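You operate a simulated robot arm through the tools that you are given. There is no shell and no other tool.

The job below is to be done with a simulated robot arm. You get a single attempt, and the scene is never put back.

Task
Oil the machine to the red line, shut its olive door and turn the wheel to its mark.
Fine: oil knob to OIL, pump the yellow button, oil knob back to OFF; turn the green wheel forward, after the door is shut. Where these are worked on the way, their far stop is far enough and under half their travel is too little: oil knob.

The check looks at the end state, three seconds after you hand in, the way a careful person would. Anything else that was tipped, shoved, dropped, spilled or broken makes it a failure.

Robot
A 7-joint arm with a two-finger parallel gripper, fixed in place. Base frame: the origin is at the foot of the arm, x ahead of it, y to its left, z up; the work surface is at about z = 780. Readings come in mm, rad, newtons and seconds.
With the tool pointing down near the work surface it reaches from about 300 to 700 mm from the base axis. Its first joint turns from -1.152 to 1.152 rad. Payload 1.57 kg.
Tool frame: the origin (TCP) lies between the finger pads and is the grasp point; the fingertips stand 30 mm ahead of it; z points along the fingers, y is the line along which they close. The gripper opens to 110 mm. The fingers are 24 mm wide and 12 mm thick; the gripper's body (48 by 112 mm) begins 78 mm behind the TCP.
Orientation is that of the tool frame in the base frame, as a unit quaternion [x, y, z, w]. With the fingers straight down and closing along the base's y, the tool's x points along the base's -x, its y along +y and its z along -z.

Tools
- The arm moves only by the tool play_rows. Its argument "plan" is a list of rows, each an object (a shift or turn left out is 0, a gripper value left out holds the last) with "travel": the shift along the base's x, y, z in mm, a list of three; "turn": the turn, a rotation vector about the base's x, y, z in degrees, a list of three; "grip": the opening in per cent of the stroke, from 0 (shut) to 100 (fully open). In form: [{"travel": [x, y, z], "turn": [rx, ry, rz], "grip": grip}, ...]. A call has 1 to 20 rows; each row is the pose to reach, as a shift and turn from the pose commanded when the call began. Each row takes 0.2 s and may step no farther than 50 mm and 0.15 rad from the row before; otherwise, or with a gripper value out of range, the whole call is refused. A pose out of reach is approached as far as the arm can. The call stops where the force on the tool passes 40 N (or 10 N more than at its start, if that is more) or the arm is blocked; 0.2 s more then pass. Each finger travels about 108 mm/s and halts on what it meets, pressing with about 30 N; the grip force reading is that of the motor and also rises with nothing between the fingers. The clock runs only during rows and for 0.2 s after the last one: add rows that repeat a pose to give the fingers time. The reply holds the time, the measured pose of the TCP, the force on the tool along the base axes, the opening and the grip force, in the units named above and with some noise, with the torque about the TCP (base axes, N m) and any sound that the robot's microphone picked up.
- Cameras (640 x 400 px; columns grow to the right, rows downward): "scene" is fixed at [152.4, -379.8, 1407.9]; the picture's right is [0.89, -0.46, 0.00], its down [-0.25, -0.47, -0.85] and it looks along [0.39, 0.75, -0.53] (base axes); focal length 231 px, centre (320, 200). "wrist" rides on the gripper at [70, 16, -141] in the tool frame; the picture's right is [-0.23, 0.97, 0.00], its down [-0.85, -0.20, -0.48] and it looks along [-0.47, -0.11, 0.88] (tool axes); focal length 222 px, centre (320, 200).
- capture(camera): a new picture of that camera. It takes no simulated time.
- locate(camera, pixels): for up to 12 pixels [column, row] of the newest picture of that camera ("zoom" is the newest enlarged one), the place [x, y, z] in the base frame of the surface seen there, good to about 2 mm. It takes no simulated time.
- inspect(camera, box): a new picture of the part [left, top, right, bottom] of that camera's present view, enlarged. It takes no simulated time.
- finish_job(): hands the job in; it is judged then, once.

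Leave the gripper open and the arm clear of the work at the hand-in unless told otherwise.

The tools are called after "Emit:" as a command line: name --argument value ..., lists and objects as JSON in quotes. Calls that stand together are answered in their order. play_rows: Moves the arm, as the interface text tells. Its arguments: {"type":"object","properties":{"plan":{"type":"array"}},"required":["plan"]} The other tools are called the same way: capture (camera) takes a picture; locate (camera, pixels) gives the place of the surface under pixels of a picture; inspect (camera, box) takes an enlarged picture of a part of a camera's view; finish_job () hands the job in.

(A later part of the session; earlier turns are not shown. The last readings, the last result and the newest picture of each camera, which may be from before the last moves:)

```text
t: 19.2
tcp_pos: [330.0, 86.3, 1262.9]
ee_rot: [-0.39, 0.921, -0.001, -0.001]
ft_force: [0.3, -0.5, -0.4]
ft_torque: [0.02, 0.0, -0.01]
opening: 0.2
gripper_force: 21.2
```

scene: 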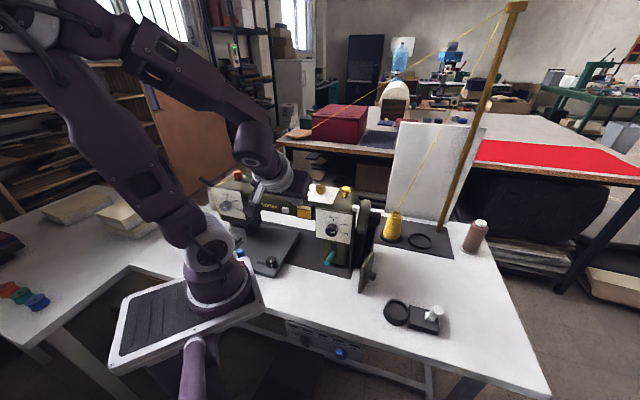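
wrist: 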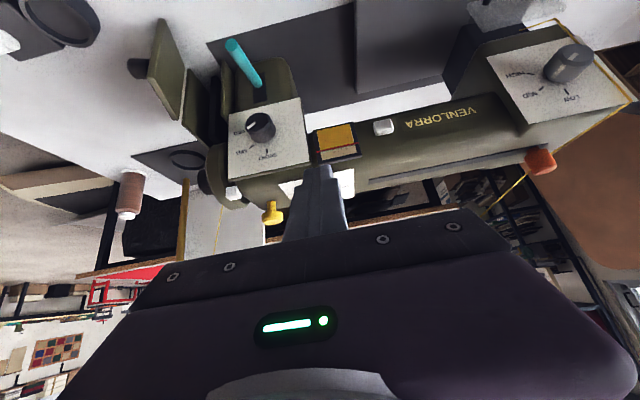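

The tool is upright again at (330,86,1263). I'll return above the oil knob with yaw back at +76° and the gripper open.

Emit:
play_rows --plan '[{"travel": [24, 20, -10], "turn": [0, 0, 6], "grip": 55}, {"travel": [50, 42, -30], "turn": [0, 0, 12], "grip": 55}, {"travel": [76, 64, -60], "turn": [0, 0, 18], "grip": 55}, {"travel": [100, 85, -90], "turn": [0, 0, 24], "grip": 55}, {"travel": [119, 102, -120], "turn": [0, 0, 30], "grip": 55}, {"travel": [119, 102, -120], "turn": [0, 0, 30], "grip": 55}]'

Emit:
inspect --camera "scene" --box '[285, 150, 385, 232]'

```text
t: 20.6
tcp_pos: [450.7, 188.4, 1141.3]
ee_rot: [-0.616, 0.788, -0.001, 0.0]
ft_force: [0.0, -0.3, -0.4]
ft_torque: [-0.02, -0.03, 0.02]
opening: 60.6
gripper_force: 0.0
```

```text
4.88 times, centred on (335, 191) of scene
```

zoom: 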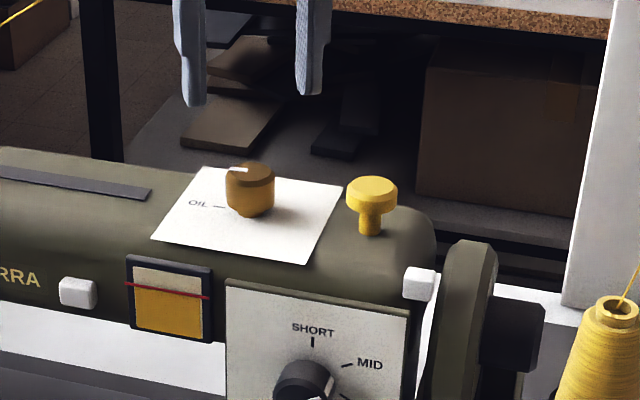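

I'm above the knob at (450.7,188.4,1141). I'll descend and close on it.

Emit:
play_rows --plan '[{"travel": [-1, 0, -30]}, {"travel": [-1, 0, -60]}, {"travel": [-1, 0, -74.5]}, {"travel": [-1, 0, -74.5]}, {"travel": [-1, 0, -74.5], "grip": 25}, {"travel": [-1, 0, -74.5], "grip": 20}, {"travel": [-1, 0, -74.5], "grip": 20}]'

```text
t: 22.2
tcp_pos: [450.0, 188.6, 1064.5]
ee_rot: [-0.616, 0.788, 0.001, -0.001]
ft_force: [-8.2, 1.7, -7.7]
ft_torque: [0.19, -0.21, 0.02]
opening: 31.5
gripper_force: 41.1
```

Forces are small. I'll turn −90° back toward OFF.

Emit:
play_rows --plan '[{"travel": [-0.5, 0, 0], "turn": [0, 0, -8]}, {"travel": [-0.5, 0, 0], "turn": [0, 0, -16]}, {"travel": [-0.5, 0, 0], "turn": [0, 0, -24]}, {"travel": [-0.5, 0, 0], "turn": [0, 0, -32]}, {"travel": [-0.5, 0, 0], "turn": [0, 0, -40]}, {"travel": [-0.5, 0, 0], "turn": [0, 0, -48]}, {"travel": [-0.5, 0, 0], "turn": [0, 0, -56]}, {"travel": [-0.5, 0, 0], "turn": [0, 0, -64]}, {"travel": [-0.5, 0, 0], "turn": [0, 0, -72]}, {"travel": [-0.5, 0, 0], "turn": [0, 0, -80]}, {"travel": [-0.5, 0, 0], "turn": [0, 0, -86]}, {"travel": [-0.5, 0, 0], "turn": [0, 0, -90]}, {"travel": [-0.5, 0, 0], "turn": [0, 0, -90]}]'

Emit:
inspect --camera "wrist" --box '[240, 100, 440, 240]'

```text
t: 25.0
tcp_pos: [447.4, 187.8, 1067.0]
ee_rot: [0.122, 0.993, 0.001, 0.001]
ft_force: [7.1, 9.8, -11.3]
ft_torque: [0.02, 0.86, -0.01]
opening: 31.7
gripper_force: 40.5
```

```text
2.86 times, centred on (340, 170) of wrist
```

zoom: 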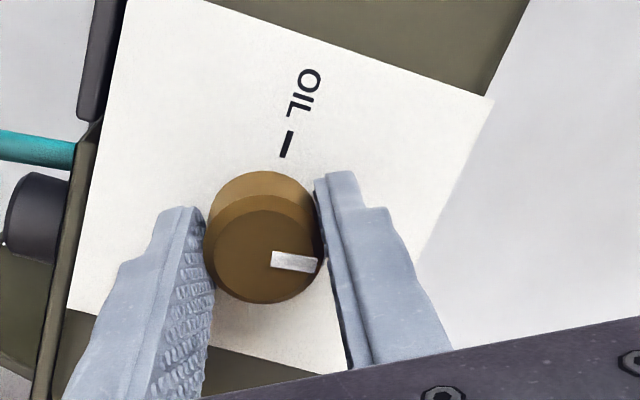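

The yaw is −14°. I'll turn a bit further to find the OFF stop.

Emit:
play_rows --plan '[{"travel": [0.5, 0.5, 0], "turn": [0, 0, -4]}, {"travel": [0.5, 0.5, 0], "turn": [0, 0, -7]}, {"travel": [0.5, 0.5, 0], "turn": [0, 0, -7]}]'

Emit:
inspect --camera "wrist" --box '[240, 100, 440, 240]'

```text
t: 25.8
tcp_pos: [448.5, 187.6, 1067.6]
ee_rot: [0.183, 0.983, 0.0, 0.002]
ft_force: [4.3, 8.6, 1.4]
ft_torque: [-0.43, 0.14, 0.0]
opening: 31.8
gripper_force: 40.4
```

```text
2.86 times, centred on (340, 170) of wrist
```

zoom: 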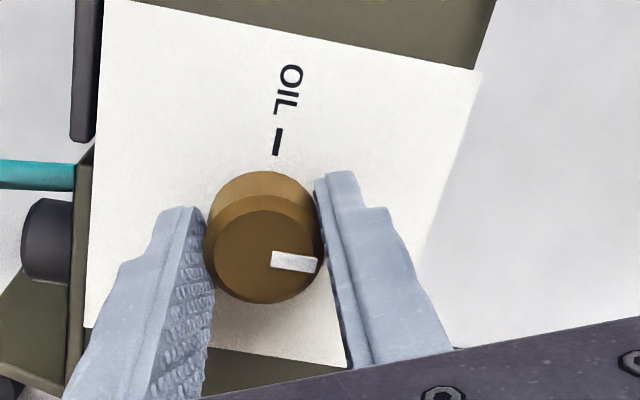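

There's still no stop torque. The pointer (10° slope) is now nearly parallel to the plate's edge (8°). I'll go a little further.

Emit:
play_rows --plan '[{"turn": [0, 0, -3]}, {"turn": [0, 0, -6]}, {"turn": [0, 0, -6]}]'

Emit:
inspect --camera "wrist" --box '[240, 100, 440, 240]'

```text
t: 26.6
tcp_pos: [448.4, 187.9, 1067.7]
ee_rot: [0.233, 0.972, 0.001, 0.0]
ft_force: [-0.8, 10.3, 5.4]
ft_torque: [0.21, 0.28, 0.67]
opening: 31.5
gripper_force: 40.4
```

```text
2.86 times, centred on (340, 170) of wrist
```

zoom: 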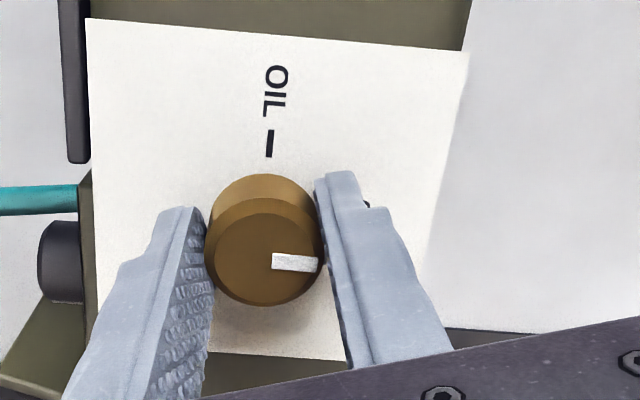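

A torque of 0.67 N m shows the OFF stop is reached. I'll release and lift.

Emit:
play_rows --plan '[{"grip": 45}, {"grip": 55}, {"grip": 55}, {"travel": [0, 0, 30], "grip": 55}, {"travel": [0, 0, 75], "grip": 55}, {"travel": [0, 0, 110], "grip": 55}, {"travel": [0, 0, 110], "grip": 55}]'

Emit:
inspect --camera "scene" --box '[285, 150, 385, 232]'

Emit:
inspect --camera "wrist" --box '[240, 60, 440, 200]'

```text
t: 28.2
tcp_pos: [447.7, 185.1, 1178.9]
ee_rot: [0.235, 0.972, -0.001, 0.0]
ft_force: [1.0, -0.1, -1.4]
ft_torque: [-0.03, -0.04, 0.0]
opening: 60.7
gripper_force: 0.1
```

```text
4.88 times, centred on (335, 191) of scene
```

zoom: 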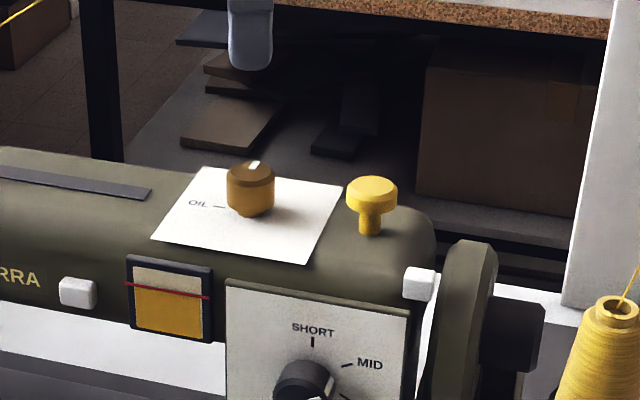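

```text
2.86 times, centred on (340, 130) of wrist
```

zoom: 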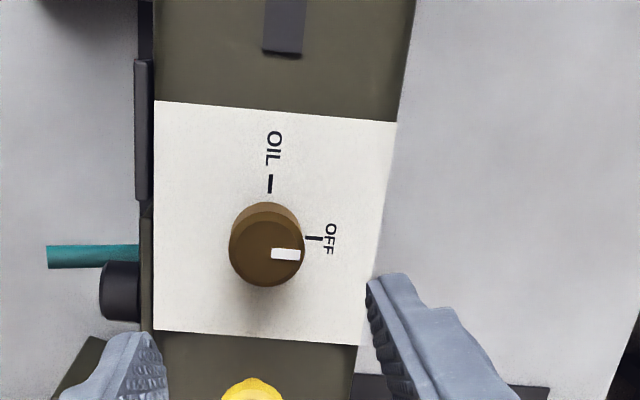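

The knob is at OFF and the oil level is unchanged at the line. Next is the door. I'll move to the front of the wheel end with yaw +46°, so the camera sits on the front side and looks at the compartment.

Emit:
play_rows --plan '[{"travel": [0, -23, 0], "turn": [0, 0, 8], "grip": 30}, {"travel": [0, -46, 0], "turn": [0, 0, 16], "grip": 0}, {"travel": [0, -70, 0], "turn": [0, 0, 24], "grip": 0}, {"travel": [0, -94, 0], "turn": [0, 0, 32], "grip": 0}, {"travel": [0, -118, 0], "turn": [0, 0, 40], "grip": 0}, {"travel": [0, -142, 0], "turn": [0, 0, 48], "grip": 0}, {"travel": [2, -165, 0], "turn": [0, 0, 56], "grip": 0}, {"travel": [4, -188, -20], "turn": [0, 0, 64], "grip": 0}, {"travel": [6, -210, -50], "turn": [0, 0, 72], "grip": 0}, {"travel": [6, -210, -60], "turn": [0, 0, 73], "grip": 0}, {"travel": [6, -210, -60], "turn": [0, 0, 73], "grip": 0}]'

Emit:
capture --camera "wrist"

Emit:
capture --camera "scene"

```text
t: 30.6
tcp_pos: [455.4, -23.9, 1117.2]
ee_rot: [-0.391, 0.92, 0.0, -0.001]
ft_force: [0.2, 0.4, 0.6]
ft_torque: [-0.03, 0.06, -0.03]
opening: 0.0
gripper_force: 21.3
```

```text
taken
```

wrist: 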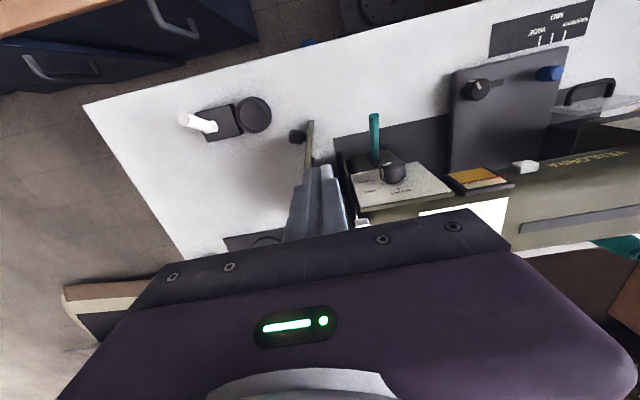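

```text
taken
```

scene: 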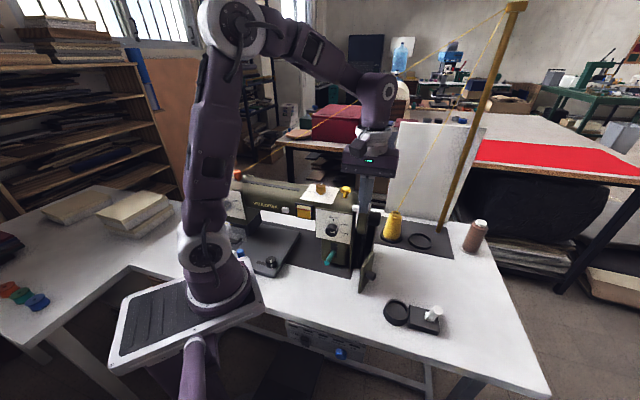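

I can see the door edge-on at about (308,145) with its knob at (297,137). I'll zoom there and locate points.

Emit:
inspect --camera "wrist" --box '[260, 100, 380, 190]'

Emit:
inspect --camera "scene" --box '[335, 220, 395, 300]'

```text
4.44 times, centred on (320, 145) of wrist
```

zoom: 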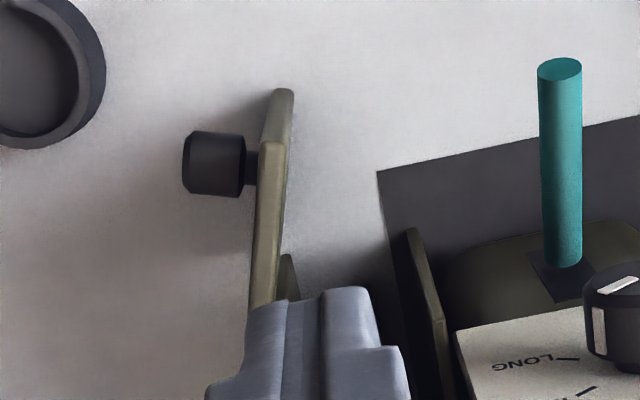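

```text
5.00 times, centred on (365, 260) of scene
```

zoom: 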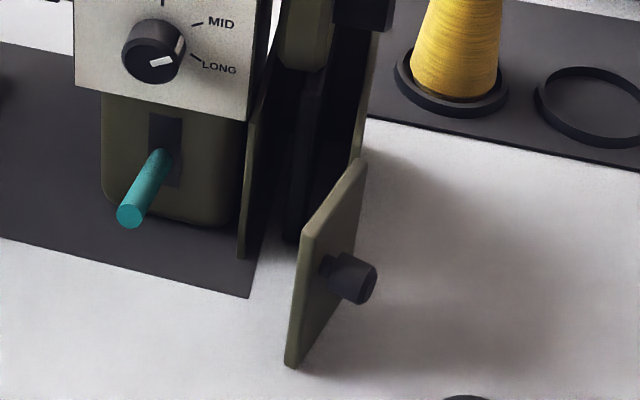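

Emit:
locate --camera "zoom" --pixels '[[305, 240], [295, 360], [360, 165], [350, 245], [330, 200], [305, 350], [370, 280], [350, 262], [330, 265], [250, 245], [250, 130], [265, 150]]'

Emit:
inspect --camera "wrist" --box '[260, 100, 380, 190]'

Emit:
locate --camera "zoom" --pixels '[[285, 95], [268, 150], [260, 300], [278, 150], [285, 120], [188, 165], [215, 165], [238, 170], [250, 168], [290, 285], [410, 240], [440, 330]]'

```text
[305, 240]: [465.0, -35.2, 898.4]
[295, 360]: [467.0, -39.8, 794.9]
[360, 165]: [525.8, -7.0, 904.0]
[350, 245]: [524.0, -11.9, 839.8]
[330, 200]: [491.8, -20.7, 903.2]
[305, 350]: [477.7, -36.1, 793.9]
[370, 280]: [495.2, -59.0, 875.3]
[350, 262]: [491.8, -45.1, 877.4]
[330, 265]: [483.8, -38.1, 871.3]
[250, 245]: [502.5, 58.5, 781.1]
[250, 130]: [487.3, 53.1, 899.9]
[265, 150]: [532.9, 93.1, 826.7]
```

```text
4.44 times, centred on (320, 145) of wrist
```

zoom: 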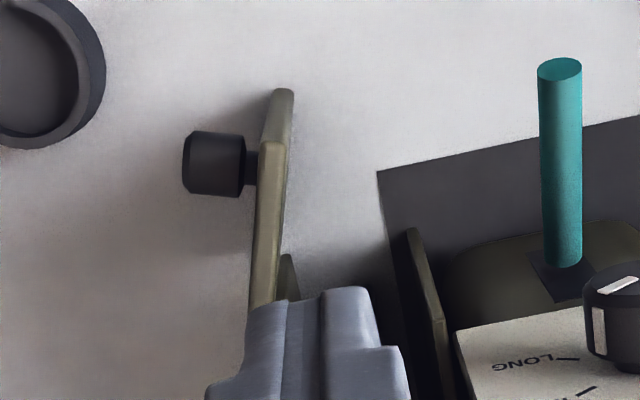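

```text
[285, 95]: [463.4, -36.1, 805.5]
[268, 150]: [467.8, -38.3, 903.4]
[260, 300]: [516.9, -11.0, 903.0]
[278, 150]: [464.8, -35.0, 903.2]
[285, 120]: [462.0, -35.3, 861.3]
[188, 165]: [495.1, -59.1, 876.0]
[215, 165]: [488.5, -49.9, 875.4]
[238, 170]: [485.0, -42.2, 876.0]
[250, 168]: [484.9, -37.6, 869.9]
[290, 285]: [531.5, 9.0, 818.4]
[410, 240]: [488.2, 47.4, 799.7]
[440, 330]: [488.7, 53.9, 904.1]
```

The door's top edge runs from its free end at (465,−36) to its hinge end at (525,−8), z 904. Its knob tops out at z 876. I'll go beyond the door's outer side at about (512,−78) and lower so the closed fingertips sit at about z 885, above the knob but below the door's top.

Emit:
play_rows --plan '[{"travel": [28, -27, 0], "grip": 0}, {"travel": [57, -54, 0], "grip": 0}, {"travel": [57, -54, -45], "grip": 0}, {"travel": [57, -54, -90], "grip": 0}, {"travel": [57, -54, -135], "grip": 0}, {"travel": [57, -54, -175], "grip": 0}, {"travel": [57, -54, -202], "grip": 0}, {"travel": [57, -54, -202], "grip": 0}]'

Emit:
capture --camera "wrist"

Emit:
inspect --camera "scene" --box '[320, 180, 420, 300]'

```text
t: 32.4
tcp_pos: [510.9, -78.2, 916.5]
ee_rot: [-0.391, 0.921, 0.0, 0.0]
ft_force: [0.0, -0.5, 0.9]
ft_torque: [-0.02, 0.02, -0.02]
opening: 0.0
gripper_force: 20.4
```

```text
taken
```

wrist: 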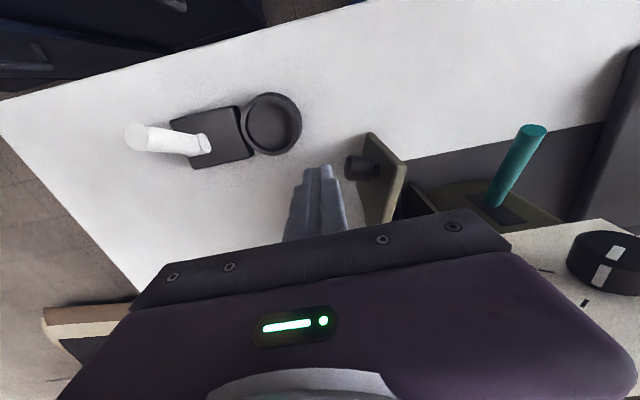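

```text
3.33 times, centred on (370, 240) of scene
```

zoom: 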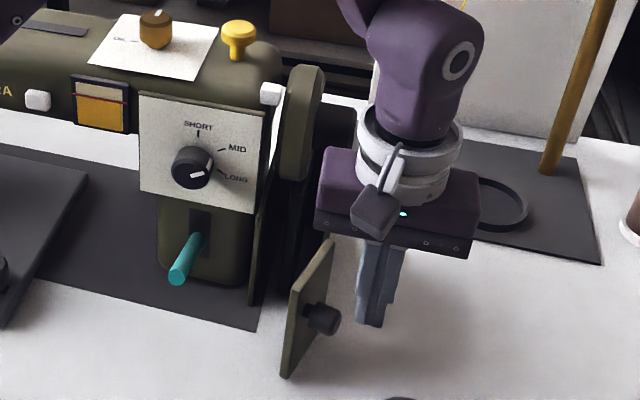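

The fingers sit on the door's outer side. I'll push the door along its arc in about 10 mm steps and stop short of fully closed.

Emit:
play_rows --plan '[{"travel": [-6, 14, 0]}, {"travel": [-11, 26, 0]}, {"travel": [-15.8, 38, 0]}, {"travel": [-21.2, 44.3, 0]}, {"travel": [-26.4, 52.7, 0]}, {"travel": [-30, 62, 0]}, {"travel": [-31.8, 72.6, 0]}, {"travel": [-31.5, 83.7, 0]}, {"travel": [-28.9, 94.9, 0]}]'

Emit:
capture --camera "wrist"

Emit:
inspect --camera "scene" --box '[320, 180, 420, 300]'

```text
t: 34.4
tcp_pos: [482.4, 17.2, 915.2]
ee_rot: [-0.391, 0.92, -0.001, 0.0]
ft_force: [-0.1, -0.4, -0.6]
ft_torque: [0.0, 0.0, 0.01]
opening: 0.1
gripper_force: 21.1
```

```text
taken
```

wrist: 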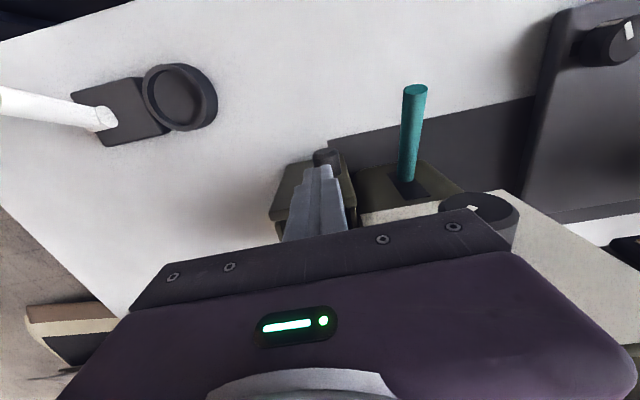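

```text
3.33 times, centred on (370, 240) of scene
```

zoom: 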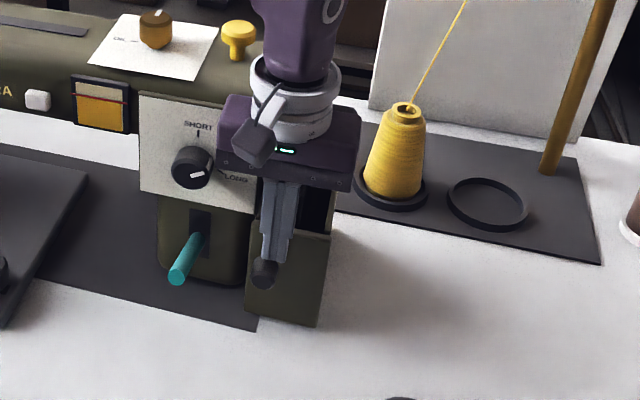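

The door is nearly shut and no contact trouble shows. I'll push the last bit straight toward the box until a firm force.

Emit:
play_rows --plan '[{"travel": [2.5, 5, 0]}, {"travel": [5, 10, 0]}, {"travel": [7, 12.5, 0]}, {"travel": [8.6, 15, 0]}, {"travel": [10, 17, 0]}]'

Emit:
capture --camera "wrist"

Emit:
inspect --camera "scene" --box '[320, 180, 420, 300]'

```text
t: 35.0
tcp_pos: [482.6, 19.0, 916.1]
ee_rot: [-0.385, 0.923, 0.0, -0.006]
ft_force: [-14.5, -8.0, 8.2]
ft_torque: [0.84, -1.56, -0.06]
opening: 0.1
gripper_force: 21.5
stopped in row 2: the force on the tool passed its limit at 50 N (the readings are from after the stop); the commanded pose is now the measured one
```

```text
taken
```

wrist: 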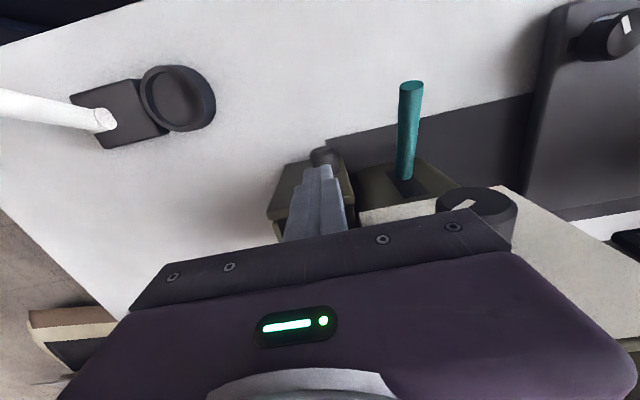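

```text
3.33 times, centred on (370, 240) of scene
```

zoom: 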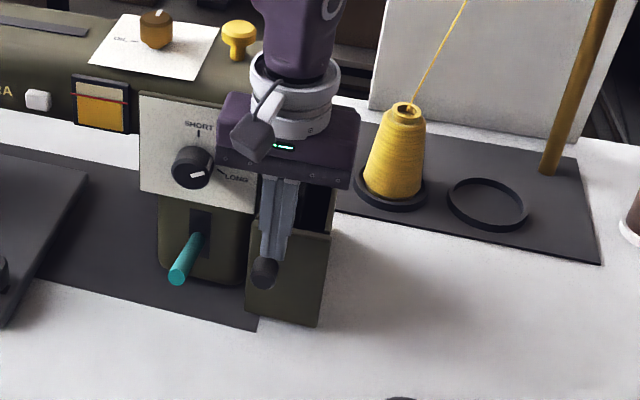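

The push stopped at 50 N, with torque implying contact about 107 mm above the TCP. So the gripper body touched something near z 1023, and the door isn't the cause. I'll check what the body is near and whether the stitch knob is unchanged.

Emit:
inspect --camera "scene" --box '[320, 195, 370, 245]'

Emit:
inspect --camera "wrist" --box '[420, 160, 540, 240]'

```text
8.00 times, centred on (345, 220) of scene
```

zoom: 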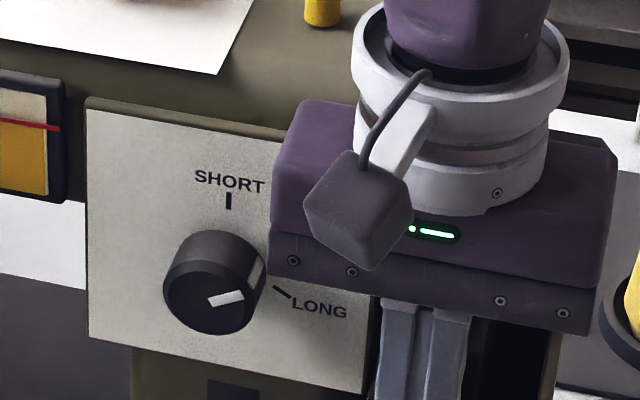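

```text
5.00 times, centred on (480, 200) of wrist
```

zoom: 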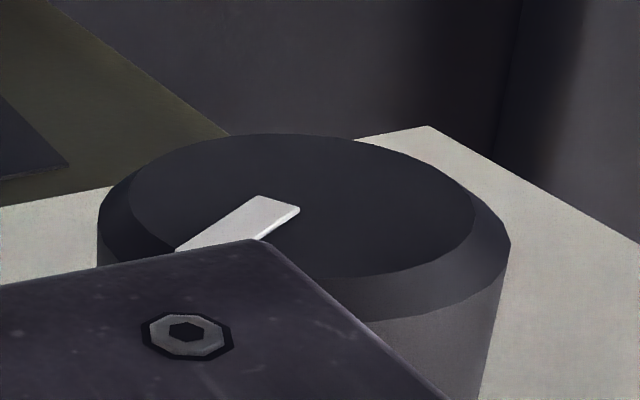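

The stitch-length pointer is at the same pixels as at the start, so nothing there moved. I'll locate surfaces on the gripper body, the panel and the tab to find what touched.

Emit:
inspect --camera "scene" --box '[320, 190, 370, 240]'

Emit:
locate --camera "zoom" --pixels '[[280, 145], [280, 165], [230, 175], [100, 140], [100, 160], [290, 200], [300, 150], [275, 290], [430, 190], [500, 200], [590, 200], [250, 330]]'

Emit:
locate --camera "wrist" --pixels '[[345, 165], [325, 155], [280, 190], [300, 180], [340, 200], [290, 220], [440, 235], [480, 195], [500, 200], [370, 195], [365, 215], [280, 215]]'

```text
8.00 times, centred on (345, 215) of scene
```

zoom: 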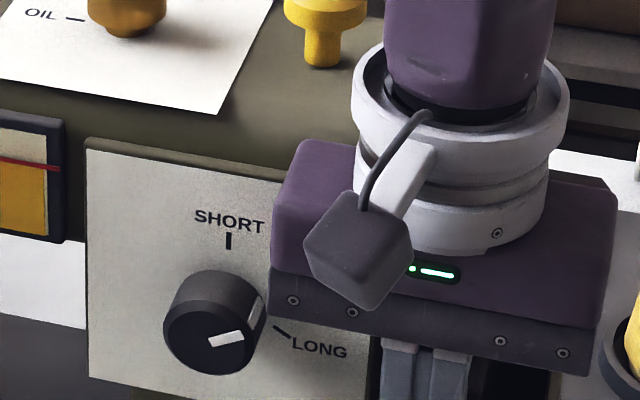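

```text
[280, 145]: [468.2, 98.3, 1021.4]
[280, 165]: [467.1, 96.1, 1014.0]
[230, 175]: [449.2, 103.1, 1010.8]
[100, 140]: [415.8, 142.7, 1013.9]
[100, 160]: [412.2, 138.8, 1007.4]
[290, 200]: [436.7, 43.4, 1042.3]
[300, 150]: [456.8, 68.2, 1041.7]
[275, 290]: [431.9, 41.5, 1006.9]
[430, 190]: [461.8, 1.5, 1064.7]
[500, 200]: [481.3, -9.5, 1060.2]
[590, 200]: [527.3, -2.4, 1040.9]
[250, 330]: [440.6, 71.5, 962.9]
```

```text
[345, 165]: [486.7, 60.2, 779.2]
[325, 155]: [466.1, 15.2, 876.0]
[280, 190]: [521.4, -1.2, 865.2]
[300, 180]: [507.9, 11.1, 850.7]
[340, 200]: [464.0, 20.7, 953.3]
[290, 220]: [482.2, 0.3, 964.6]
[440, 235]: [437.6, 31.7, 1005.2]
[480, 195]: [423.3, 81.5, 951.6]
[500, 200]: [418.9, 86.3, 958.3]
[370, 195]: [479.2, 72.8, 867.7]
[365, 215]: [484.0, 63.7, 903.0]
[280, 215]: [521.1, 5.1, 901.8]
```

The door face now runs parallel to the machine's axis at b≈−86, level with its hinge, so it looks closed. I'll back off along the front direction, rise, and check the door and wheel.

Emit:
play_rows --plan '[{"travel": [-7, -7, 0]}, {"travel": [-21, -22, 0]}, {"travel": [-35, -36, 0]}, {"travel": [-35, -36, 30]}, {"travel": [-35, -36, 75]}, {"travel": [-35, -36, 120]}, {"travel": [-35, -36, 120]}]'

Emit:
capture --camera "wrist"

Emit:
inspect --camera "scene" --box '[320, 180, 420, 300]'

```text
t: 36.6
tcp_pos: [448.5, -12.7, 1035.1]
ee_rot: [-0.386, 0.923, -0.001, -0.004]
ft_force: [0.1, 0.5, -0.3]
ft_torque: [0.0, -0.03, -0.03]
opening: 0.0
gripper_force: 21.5
```

```text
taken
```

wrist: 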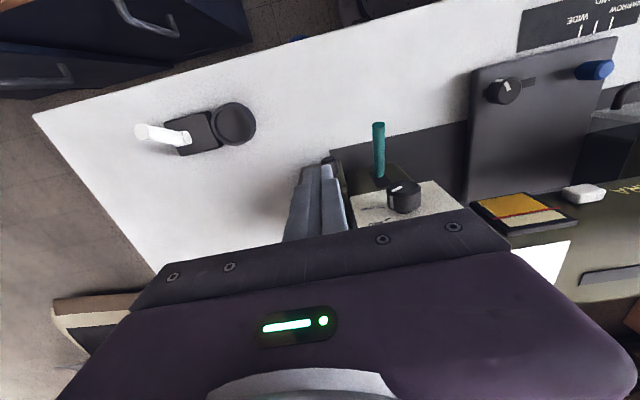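

```text
3.33 times, centred on (370, 240) of scene
```

zoom: 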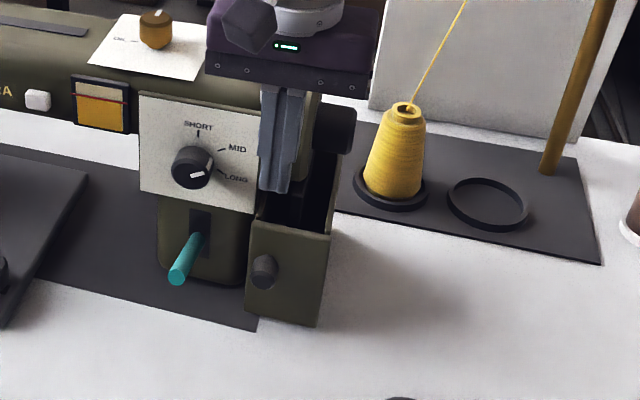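

The door now faces front. I'll move up and outward past the wheel end, yawing a further +90° so the camera sits outboard of the wheel and looks back at it.

Emit:
play_rows --plan '[{"travel": [0, -5, 40], "turn": [0, 0, 0]}, {"travel": [10, -8, 75], "turn": [0, 0, 8]}, {"travel": [25, -10, 105], "turn": [0, 0, 16]}, {"travel": [40, -10, 125], "turn": [0, 0, 24]}, {"travel": [55, -10, 135], "turn": [0, 0, 32]}, {"travel": [70, -10, 140], "turn": [0, 0, 40]}, {"travel": [85, -10, 140], "turn": [0, 0, 48]}, {"travel": [100, -10, 140], "turn": [0, 0, 56]}, {"travel": [112, -10, 140], "turn": [0, 0, 64]}, {"travel": [120, -10, 140], "turn": [0, 0, 72]}, {"travel": [125, -10, 140], "turn": [0, 0, 80]}, {"travel": [125, -10, 140], "turn": [0, 0, 88]}, {"travel": [125, -10, 140], "turn": [0, 0, 90]}, {"travel": [125, -10, 140], "turn": [0, 0, 90]}]'

Emit:
capture --camera "wrist"

Emit:
capture --camera "scene"

```text
t: 39.6
tcp_pos: [573.1, -24.9, 1175.8]
ee_rot: [0.926, -0.378, 0.004, 0.002]
ft_force: [0.5, 0.2, -0.2]
ft_torque: [0.01, -0.01, -0.03]
opening: 0.0
gripper_force: 21.9
```

```text
taken
```

wrist: 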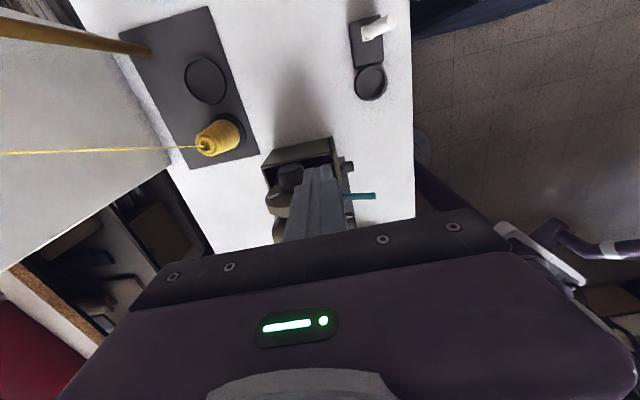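

```text
taken
```

scene: 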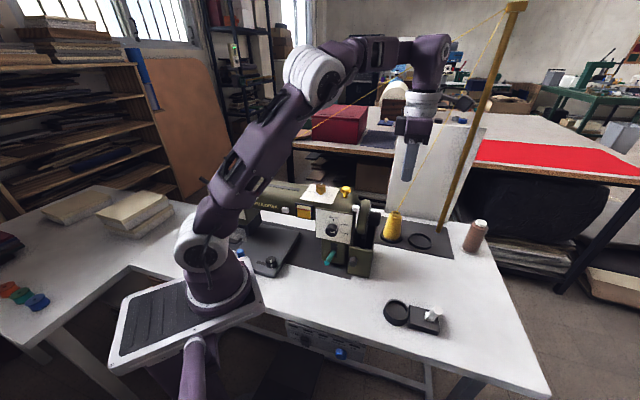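

The +136° yaw is reachable. I'll enlarge the box, door and wheel in both views.

Emit:
inspect --camera "wrist" --box '[240, 120, 400, 240]'

Emit:
inspect --camera "scene" --box '[330, 190, 400, 290]'

```text
3.33 times, centred on (320, 180) of wrist
```

zoom: 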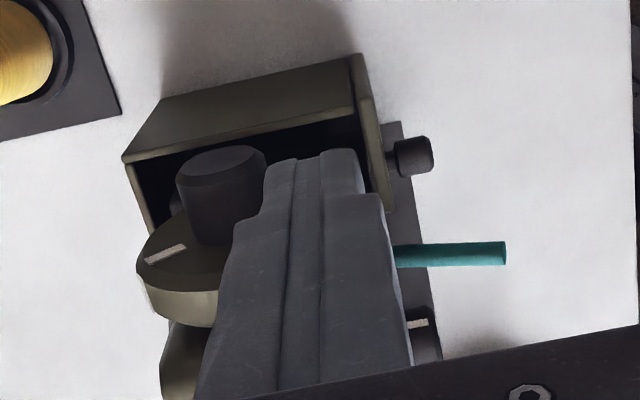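

```text
4.00 times, centred on (365, 240) of scene
```

zoom: 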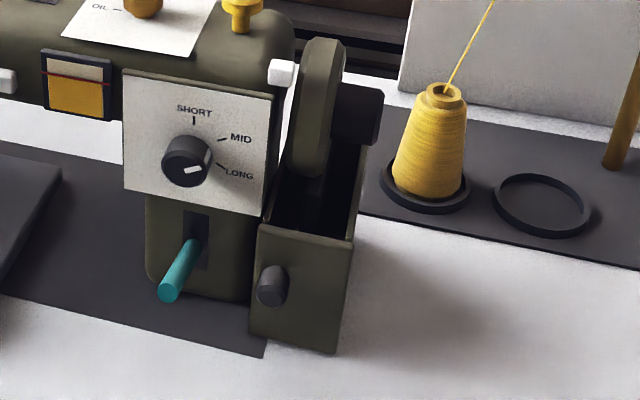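

The door looks closed against the box. The wheel's white line is on its outer face, toward the back. I'll measure the door's face and the wall edges to verify, and the wheel's mark and hub.

Emit:
locate --camera "zoom" --pixels '[[262, 240], [345, 250], [252, 320], [330, 340], [300, 250], [300, 320], [258, 228], [350, 236], [300, 230], [264, 205], [268, 150], [355, 215]]'

Emit:
inspect --camera "wrist" --box '[240, 120, 400, 240]'

Emit:
locate --camera "zoom" --pixels '[[350, 65], [365, 62], [360, 100], [385, 200], [375, 150], [150, 260], [183, 247], [225, 165], [190, 165], [260, 165], [200, 290], [150, 280]]'

```text
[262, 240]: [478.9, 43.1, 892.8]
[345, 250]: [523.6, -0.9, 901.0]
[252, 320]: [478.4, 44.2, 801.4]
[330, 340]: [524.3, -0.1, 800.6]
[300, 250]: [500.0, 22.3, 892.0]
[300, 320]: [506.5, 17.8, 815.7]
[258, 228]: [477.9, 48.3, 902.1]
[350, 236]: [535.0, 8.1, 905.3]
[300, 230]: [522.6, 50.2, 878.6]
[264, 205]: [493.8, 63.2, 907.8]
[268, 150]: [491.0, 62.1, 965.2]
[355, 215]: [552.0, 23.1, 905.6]
```

```text
3.33 times, centred on (320, 180) of wrist
```

zoom: 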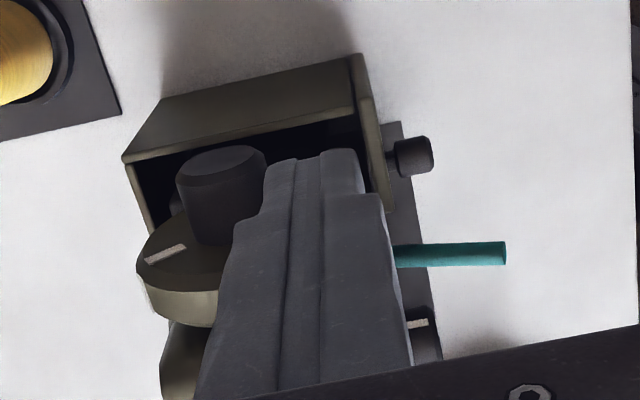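

```text
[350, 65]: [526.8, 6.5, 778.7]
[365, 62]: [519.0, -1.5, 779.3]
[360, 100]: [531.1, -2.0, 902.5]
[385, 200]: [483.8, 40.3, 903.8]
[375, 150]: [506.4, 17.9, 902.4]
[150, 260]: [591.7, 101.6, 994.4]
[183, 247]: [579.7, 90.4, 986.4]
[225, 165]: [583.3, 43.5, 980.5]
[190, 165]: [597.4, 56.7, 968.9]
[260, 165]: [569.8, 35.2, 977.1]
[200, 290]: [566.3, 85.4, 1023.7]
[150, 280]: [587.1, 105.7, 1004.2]
```

The door's outer face is parallel to the machine within half a degree and flush with the box, so it's shut. The wheel's mark is still about 61° behind the top. Now a close look at the white tab next to the wheel, which should be the index.

Emit:
inspect --camera "scene" --box '[342, 195, 382, 225]'

Emit:
locate --camera "zoom" --pixels '[[130, 100], [160, 100], [130, 135], [165, 130], [145, 95], [145, 150], [200, 60], [230, 45], [250, 120], [290, 200], [400, 180], [190, 230]]'

```text
13.33 times, centred on (362, 210) of scene
```

zoom: 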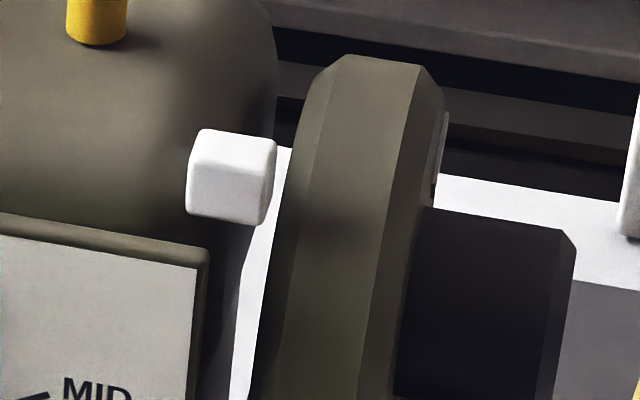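

```text
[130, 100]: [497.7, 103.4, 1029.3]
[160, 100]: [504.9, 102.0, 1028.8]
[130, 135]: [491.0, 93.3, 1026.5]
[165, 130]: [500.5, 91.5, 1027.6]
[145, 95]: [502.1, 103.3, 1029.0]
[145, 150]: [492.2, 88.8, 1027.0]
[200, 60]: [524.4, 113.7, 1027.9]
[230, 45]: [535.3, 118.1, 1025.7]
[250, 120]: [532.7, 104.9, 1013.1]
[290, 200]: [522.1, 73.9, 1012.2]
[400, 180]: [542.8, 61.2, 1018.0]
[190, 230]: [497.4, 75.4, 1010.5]
```

Locating the tab's faces exactly.

Emit:
locate --camera "zoom" --pixels '[[205, 140], [265, 148], [195, 165], [260, 172], [230, 155], [193, 205], [258, 215], [225, 190], [270, 180], [330, 70], [400, 75], [310, 120]]'

```text
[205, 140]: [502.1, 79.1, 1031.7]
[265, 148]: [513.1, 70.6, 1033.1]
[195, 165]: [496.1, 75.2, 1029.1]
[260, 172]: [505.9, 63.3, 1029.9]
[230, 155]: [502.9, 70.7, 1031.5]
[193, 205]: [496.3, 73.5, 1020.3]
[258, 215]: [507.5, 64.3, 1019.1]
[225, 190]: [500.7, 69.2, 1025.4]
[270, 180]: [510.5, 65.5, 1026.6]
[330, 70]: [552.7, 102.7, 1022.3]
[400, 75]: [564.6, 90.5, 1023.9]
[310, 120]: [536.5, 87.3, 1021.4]
```

The tab spans b −50..−40, z 1018..1032, about 39° in front of the wheel's top. So the wheel needs about 100° forward (top toward the front). I'll gather hub surface points to fit its axis before gripping it.

Emit:
inspect --camera "scene" --box '[360, 205, 390, 235]'

Emit:
locate --camera "zoom" --pixels '[[320, 110], [320, 130], [320, 150], [320, 180], [320, 210], [320, 240], [400, 130], [400, 160], [400, 200], [400, 240], [420, 180], [415, 220]]'

```text
13.33 times, centred on (375, 220) of scene
```

zoom: 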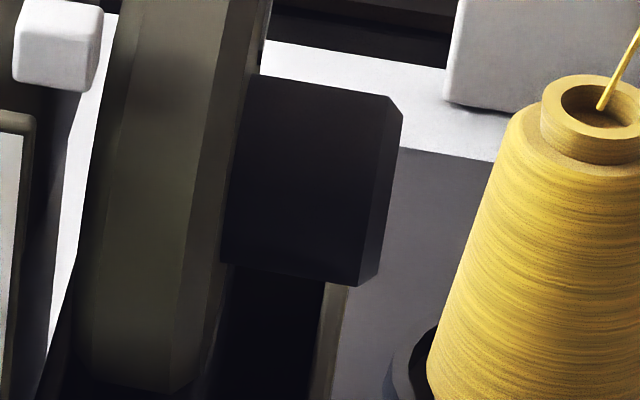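

```text
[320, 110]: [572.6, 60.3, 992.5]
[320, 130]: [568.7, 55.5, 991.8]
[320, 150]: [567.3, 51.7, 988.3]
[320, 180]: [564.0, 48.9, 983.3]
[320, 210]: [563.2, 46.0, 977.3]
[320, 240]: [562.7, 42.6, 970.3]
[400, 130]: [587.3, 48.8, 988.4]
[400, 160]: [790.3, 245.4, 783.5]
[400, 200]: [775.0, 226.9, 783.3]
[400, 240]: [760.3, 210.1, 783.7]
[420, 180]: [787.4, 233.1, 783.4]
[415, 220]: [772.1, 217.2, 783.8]
```

The hub fits a circle with axis at b≈−2.5, z≈971.5, radius about 21 mm, spanning u 160–196. I'll go above it with the gripper open 82 mm, so the fingers straddle it along the b direction just outside the wheel.

Emit:
play_rows --plan '[{"travel": [3, 43, 0], "grip": 40}, {"travel": [6.5, 86.6, 0], "grip": 75}, {"travel": [6.5, 86.6, -40], "grip": 75}, {"travel": [6.5, 86.6, -80], "grip": 75}, {"travel": [6.5, 86.6, -115], "grip": 75}, {"travel": [6.5, 86.6, -115], "grip": 75}]'

Emit:
capture --camera "wrist"

Emit:
inspect --camera "scene" --box '[320, 140, 420, 260]'

```text
t: 41.0
tcp_pos: [579.9, 61.2, 1058.7]
ee_rot: [0.925, -0.379, 0.004, 0.002]
ft_force: [0.4, 1.0, 0.9]
ft_torque: [-0.04, 0.01, 0.0]
opening: 82.6
gripper_force: 0.1
```

```text
taken
```

wrist: 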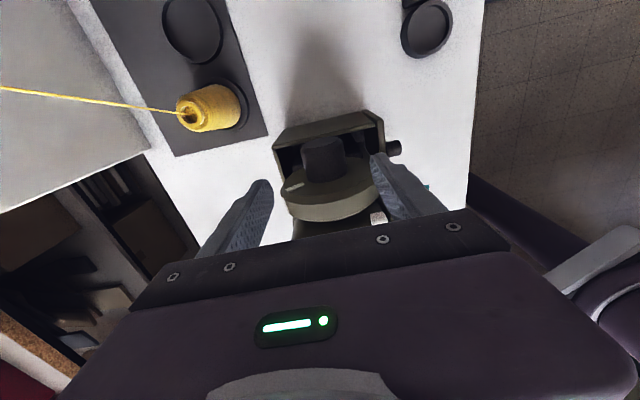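

```text
3.33 times, centred on (370, 200) of scene
```

zoom: 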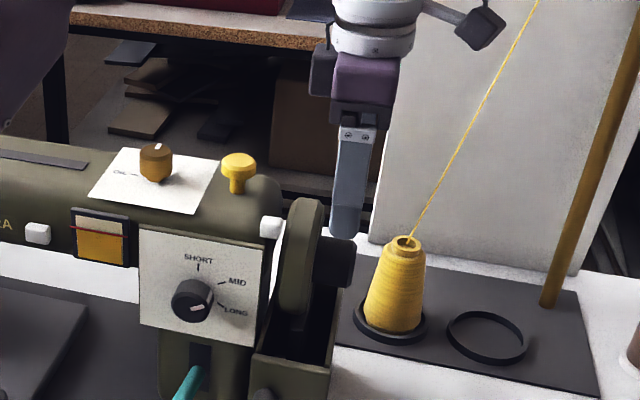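

The hub at (323,160) is between the fingers, and I can see the mark at (293,187) and the tab at (377,218). I'll zoom here to look for any arrow on the wheel and check finger alignment.

Emit:
inspect --camera "wrist" --box '[250, 100, 430, 235]'

Emit:
locate --camera "scene" --pixels '[[403, 212], [397, 213], [393, 230]]'

```text
2.96 times, centred on (340, 168) of wrist
```

zoom: 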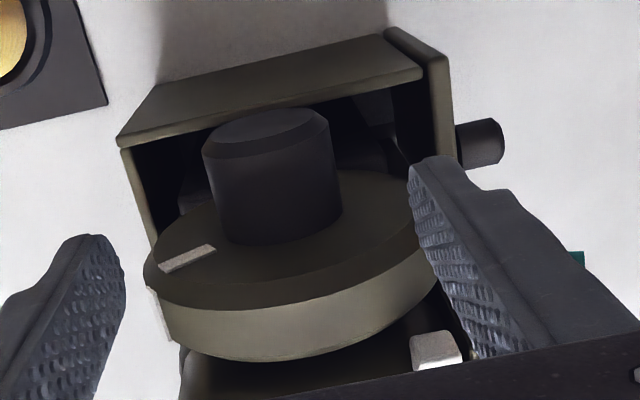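

```text
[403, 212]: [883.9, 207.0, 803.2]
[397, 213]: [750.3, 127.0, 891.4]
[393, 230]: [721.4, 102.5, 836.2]
```

No arrow is visible, and alignment looks good. I'll descend 87 mm so the pads straddle the hub at its axis.

Emit:
play_rows --plan '[{"travel": [0, 0, -25]}, {"travel": [0, 0, -50]}, {"travel": [0, 0, -70]}, {"travel": [0, 0, -87]}, {"travel": [0, 0, -87]}]'

Emit:
capture --camera "wrist"

Emit:
inspect --camera "scene" --box '[320, 170, 420, 260]'

```text
t: 42.2
tcp_pos: [581.3, 61.7, 973.0]
ee_rot: [0.925, -0.379, 0.004, 0.002]
ft_force: [0.4, 0.0, -0.5]
ft_torque: [0.02, 0.01, -0.02]
opening: 82.5
gripper_force: 0.1
```

```text
taken
```

wrist: 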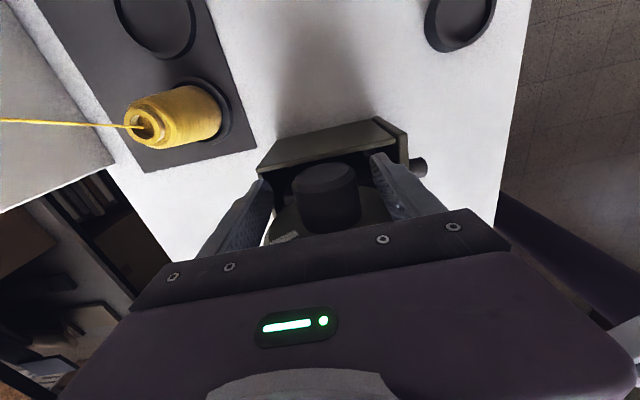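

```text
4.44 times, centred on (370, 215) of scene
```

zoom: 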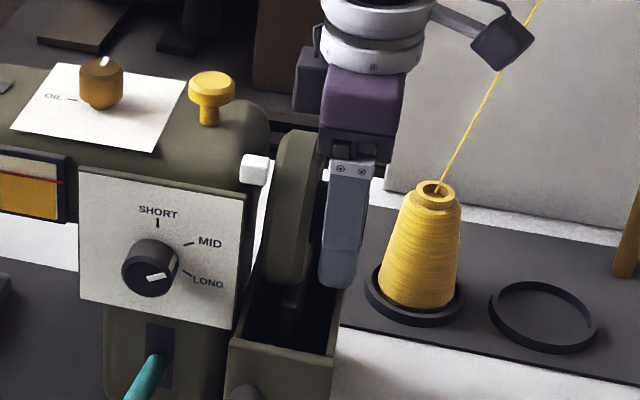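

Nothing is touching. I notice a dark block on the gripper's inner side (zoom about (310,80)) reaching over the wheel; that is likely what touched the wheel during the door push. I'll measure it before any tilting.

Emit:
locate --camera "zoom" --pixels '[[300, 60], [297, 100], [310, 100], [320, 70], [305, 108], [315, 112], [330, 90], [330, 135], [400, 100], [320, 30], [312, 45], [350, 165]]'

Emit:
inspect --camera "scene" --box '[372, 170, 412, 210]'

```text
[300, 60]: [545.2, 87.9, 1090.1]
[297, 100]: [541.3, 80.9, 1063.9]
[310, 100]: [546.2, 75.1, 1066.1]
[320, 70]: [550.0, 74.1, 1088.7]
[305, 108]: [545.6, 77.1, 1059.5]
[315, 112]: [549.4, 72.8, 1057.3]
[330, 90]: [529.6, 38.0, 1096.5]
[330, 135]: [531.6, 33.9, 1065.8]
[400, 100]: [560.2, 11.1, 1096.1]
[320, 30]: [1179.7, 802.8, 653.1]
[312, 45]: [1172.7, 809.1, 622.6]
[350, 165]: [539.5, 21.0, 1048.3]
```

```text
10.00 times, centred on (392, 190) of scene
```

zoom: 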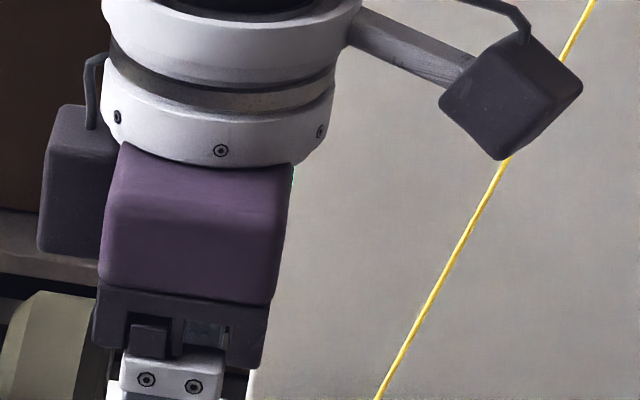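

The block reaches only to u≈137 at radius 84 or more from the wheel axis, so it clears the wheel (radius 53) and the tab (u≤127) when tilting about the hub axis. I'll close on the hub.

Emit:
play_rows --plan '[{"grip": 50}, {"grip": 35}, {"grip": 30}, {"grip": 30}]'

```text
t: 43.2
tcp_pos: [580.1, 59.3, 972.0]
ee_rot: [0.925, -0.38, 0.003, 0.004]
ft_force: [-16.3, -12.9, -2.5]
ft_torque: [0.23, 0.21, -0.32]
opening: 51.8
gripper_force: 10.2
```

The front finger touched first, at 52 mm opening with a 20 N push toward −b. So the hub's centre is about 4.5 mm toward the front. I'll shift the tool that way and let the fingers close.

Emit:
play_rows --plan '[{"travel": [-2, -2, 0], "grip": 30}, {"travel": [-3.5, -3.6, 0], "grip": 30}, {"travel": [-3.5, -3.6, 0], "grip": 30}]'

```text
t: 44.0
tcp_pos: [577.5, 58.5, 974.4]
ee_rot: [0.925, -0.38, 0.005, 0.002]
ft_force: [-4.8, -4.8, -1.5]
ft_torque: [-0.19, -0.16, -0.39]
opening: 45.6
gripper_force: 45.1
```

Gripped at 45.6 mm with small side forces. I'll turn forward (top toward the front) 16° first to check how the wheel answers.

Emit:
play_rows --plan '[{"travel": [-0.5, -0.5, 0], "turn": [5.04, -4.86, 0]}, {"travel": [-0.5, -0.5, 0], "turn": [10.08, -9.72, 0]}, {"travel": [-0.5, -0.5, 0], "turn": [11.52, -11.1, 0]}, {"travel": [-0.5, -0.5, 0], "turn": [11.52, -11.1, 0]}]'

Emit:
capture --camera "wrist"

Emit:
inspect --camera "scene" --box '[320, 170, 420, 260]'

```text
t: 45.0
tcp_pos: [577.3, 58.2, 974.2]
ee_rot: [0.916, -0.376, 0.055, -0.127]
ft_force: [6.0, 1.3, -17.9]
ft_torque: [-0.02, -0.12, -0.5]
opening: 45.9
gripper_force: 44.6
```

```text
taken
```

wrist: 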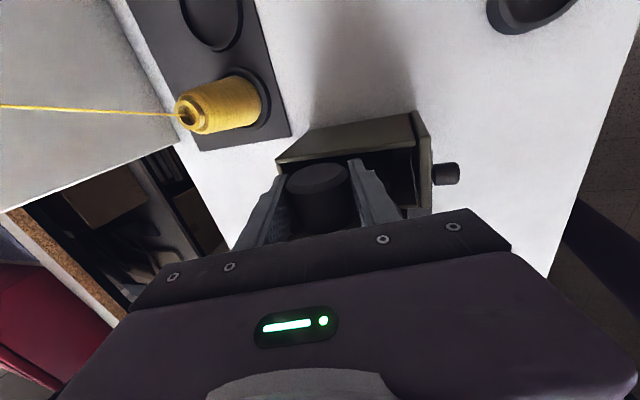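

```text
4.44 times, centred on (370, 215) of scene
```

zoom: 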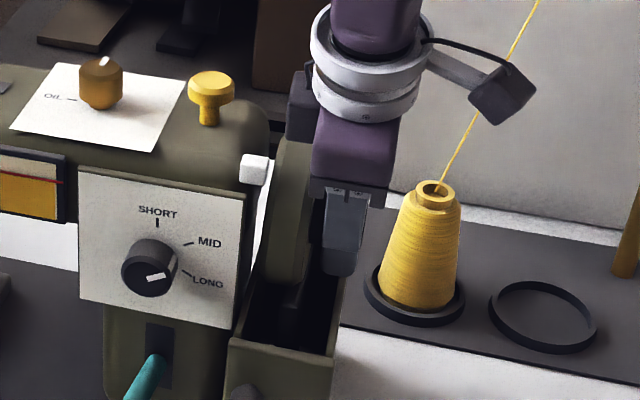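

The gripper tilts smoothly with little torque. The −18 N in z suggests the axis is about 2 mm lower, so I'll correct that and continue to 48° total.

Emit:
play_rows --plan '[{"travel": [0, 0, -1.5], "turn": [5.04, -4.86, 0]}, {"travel": [0, 0, -2], "turn": [10.08, -9.72, 0]}, {"travel": [0, 0, -2], "turn": [15.84, -15.27, 0]}, {"travel": [0, 0, -2], "turn": [21.6, -20.8, 0]}, {"travel": [0, 0, -2], "turn": [23.04, -22.2, 0]}, {"travel": [0, 0, -2], "turn": [23.04, -22.2, 0]}]'

Emit:
capture --camera "wrist"

Emit:
inspect --camera "scene" --box '[320, 170, 420, 260]'

```text
t: 46.4
tcp_pos: [576.1, 57.8, 972.8]
ee_rot: [0.845, -0.348, 0.154, -0.375]
ft_force: [-16.3, -4.6, 10.5]
ft_torque: [-0.16, -0.2, 0.17]
opening: 45.5
gripper_force: 44.8
```

```text
taken
```

wrist: 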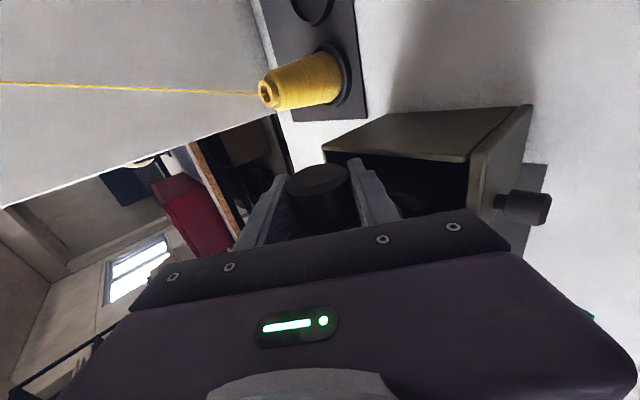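

```text
4.44 times, centred on (370, 215) of scene
```

zoom: 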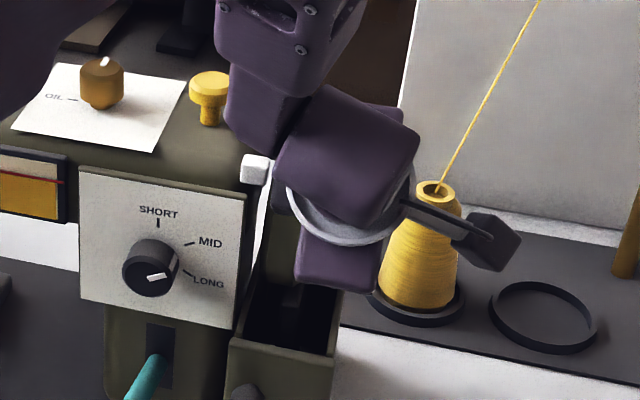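

The tilt is now 48° with moderate forces. The arm's wrist link shows near the yellow button in this view, so I'll check its clearance.

Emit:
locate --camera "zoom" --pixels '[[240, 60], [250, 120], [235, 130], [270, 150], [225, 80], [285, 180], [280, 205], [340, 150], [300, 260], [255, 165]]'

Emit:
capture --camera "scene"

```text
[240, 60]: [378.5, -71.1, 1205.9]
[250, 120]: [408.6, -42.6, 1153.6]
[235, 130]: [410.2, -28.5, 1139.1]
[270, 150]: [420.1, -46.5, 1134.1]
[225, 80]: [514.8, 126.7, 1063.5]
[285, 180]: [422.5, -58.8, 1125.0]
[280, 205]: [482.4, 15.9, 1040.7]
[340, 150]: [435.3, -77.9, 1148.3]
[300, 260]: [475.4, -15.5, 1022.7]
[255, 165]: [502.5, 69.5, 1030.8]
```

```text
taken
```

scene: 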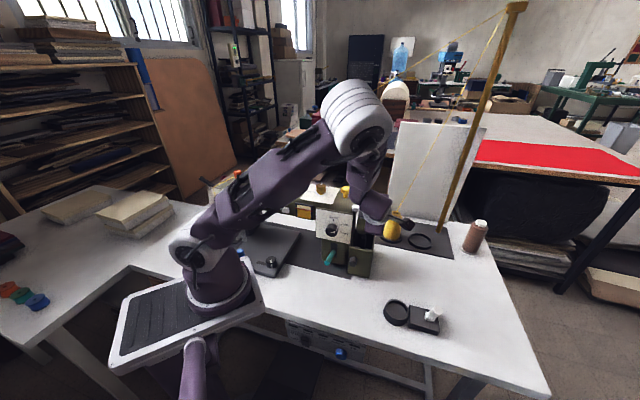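

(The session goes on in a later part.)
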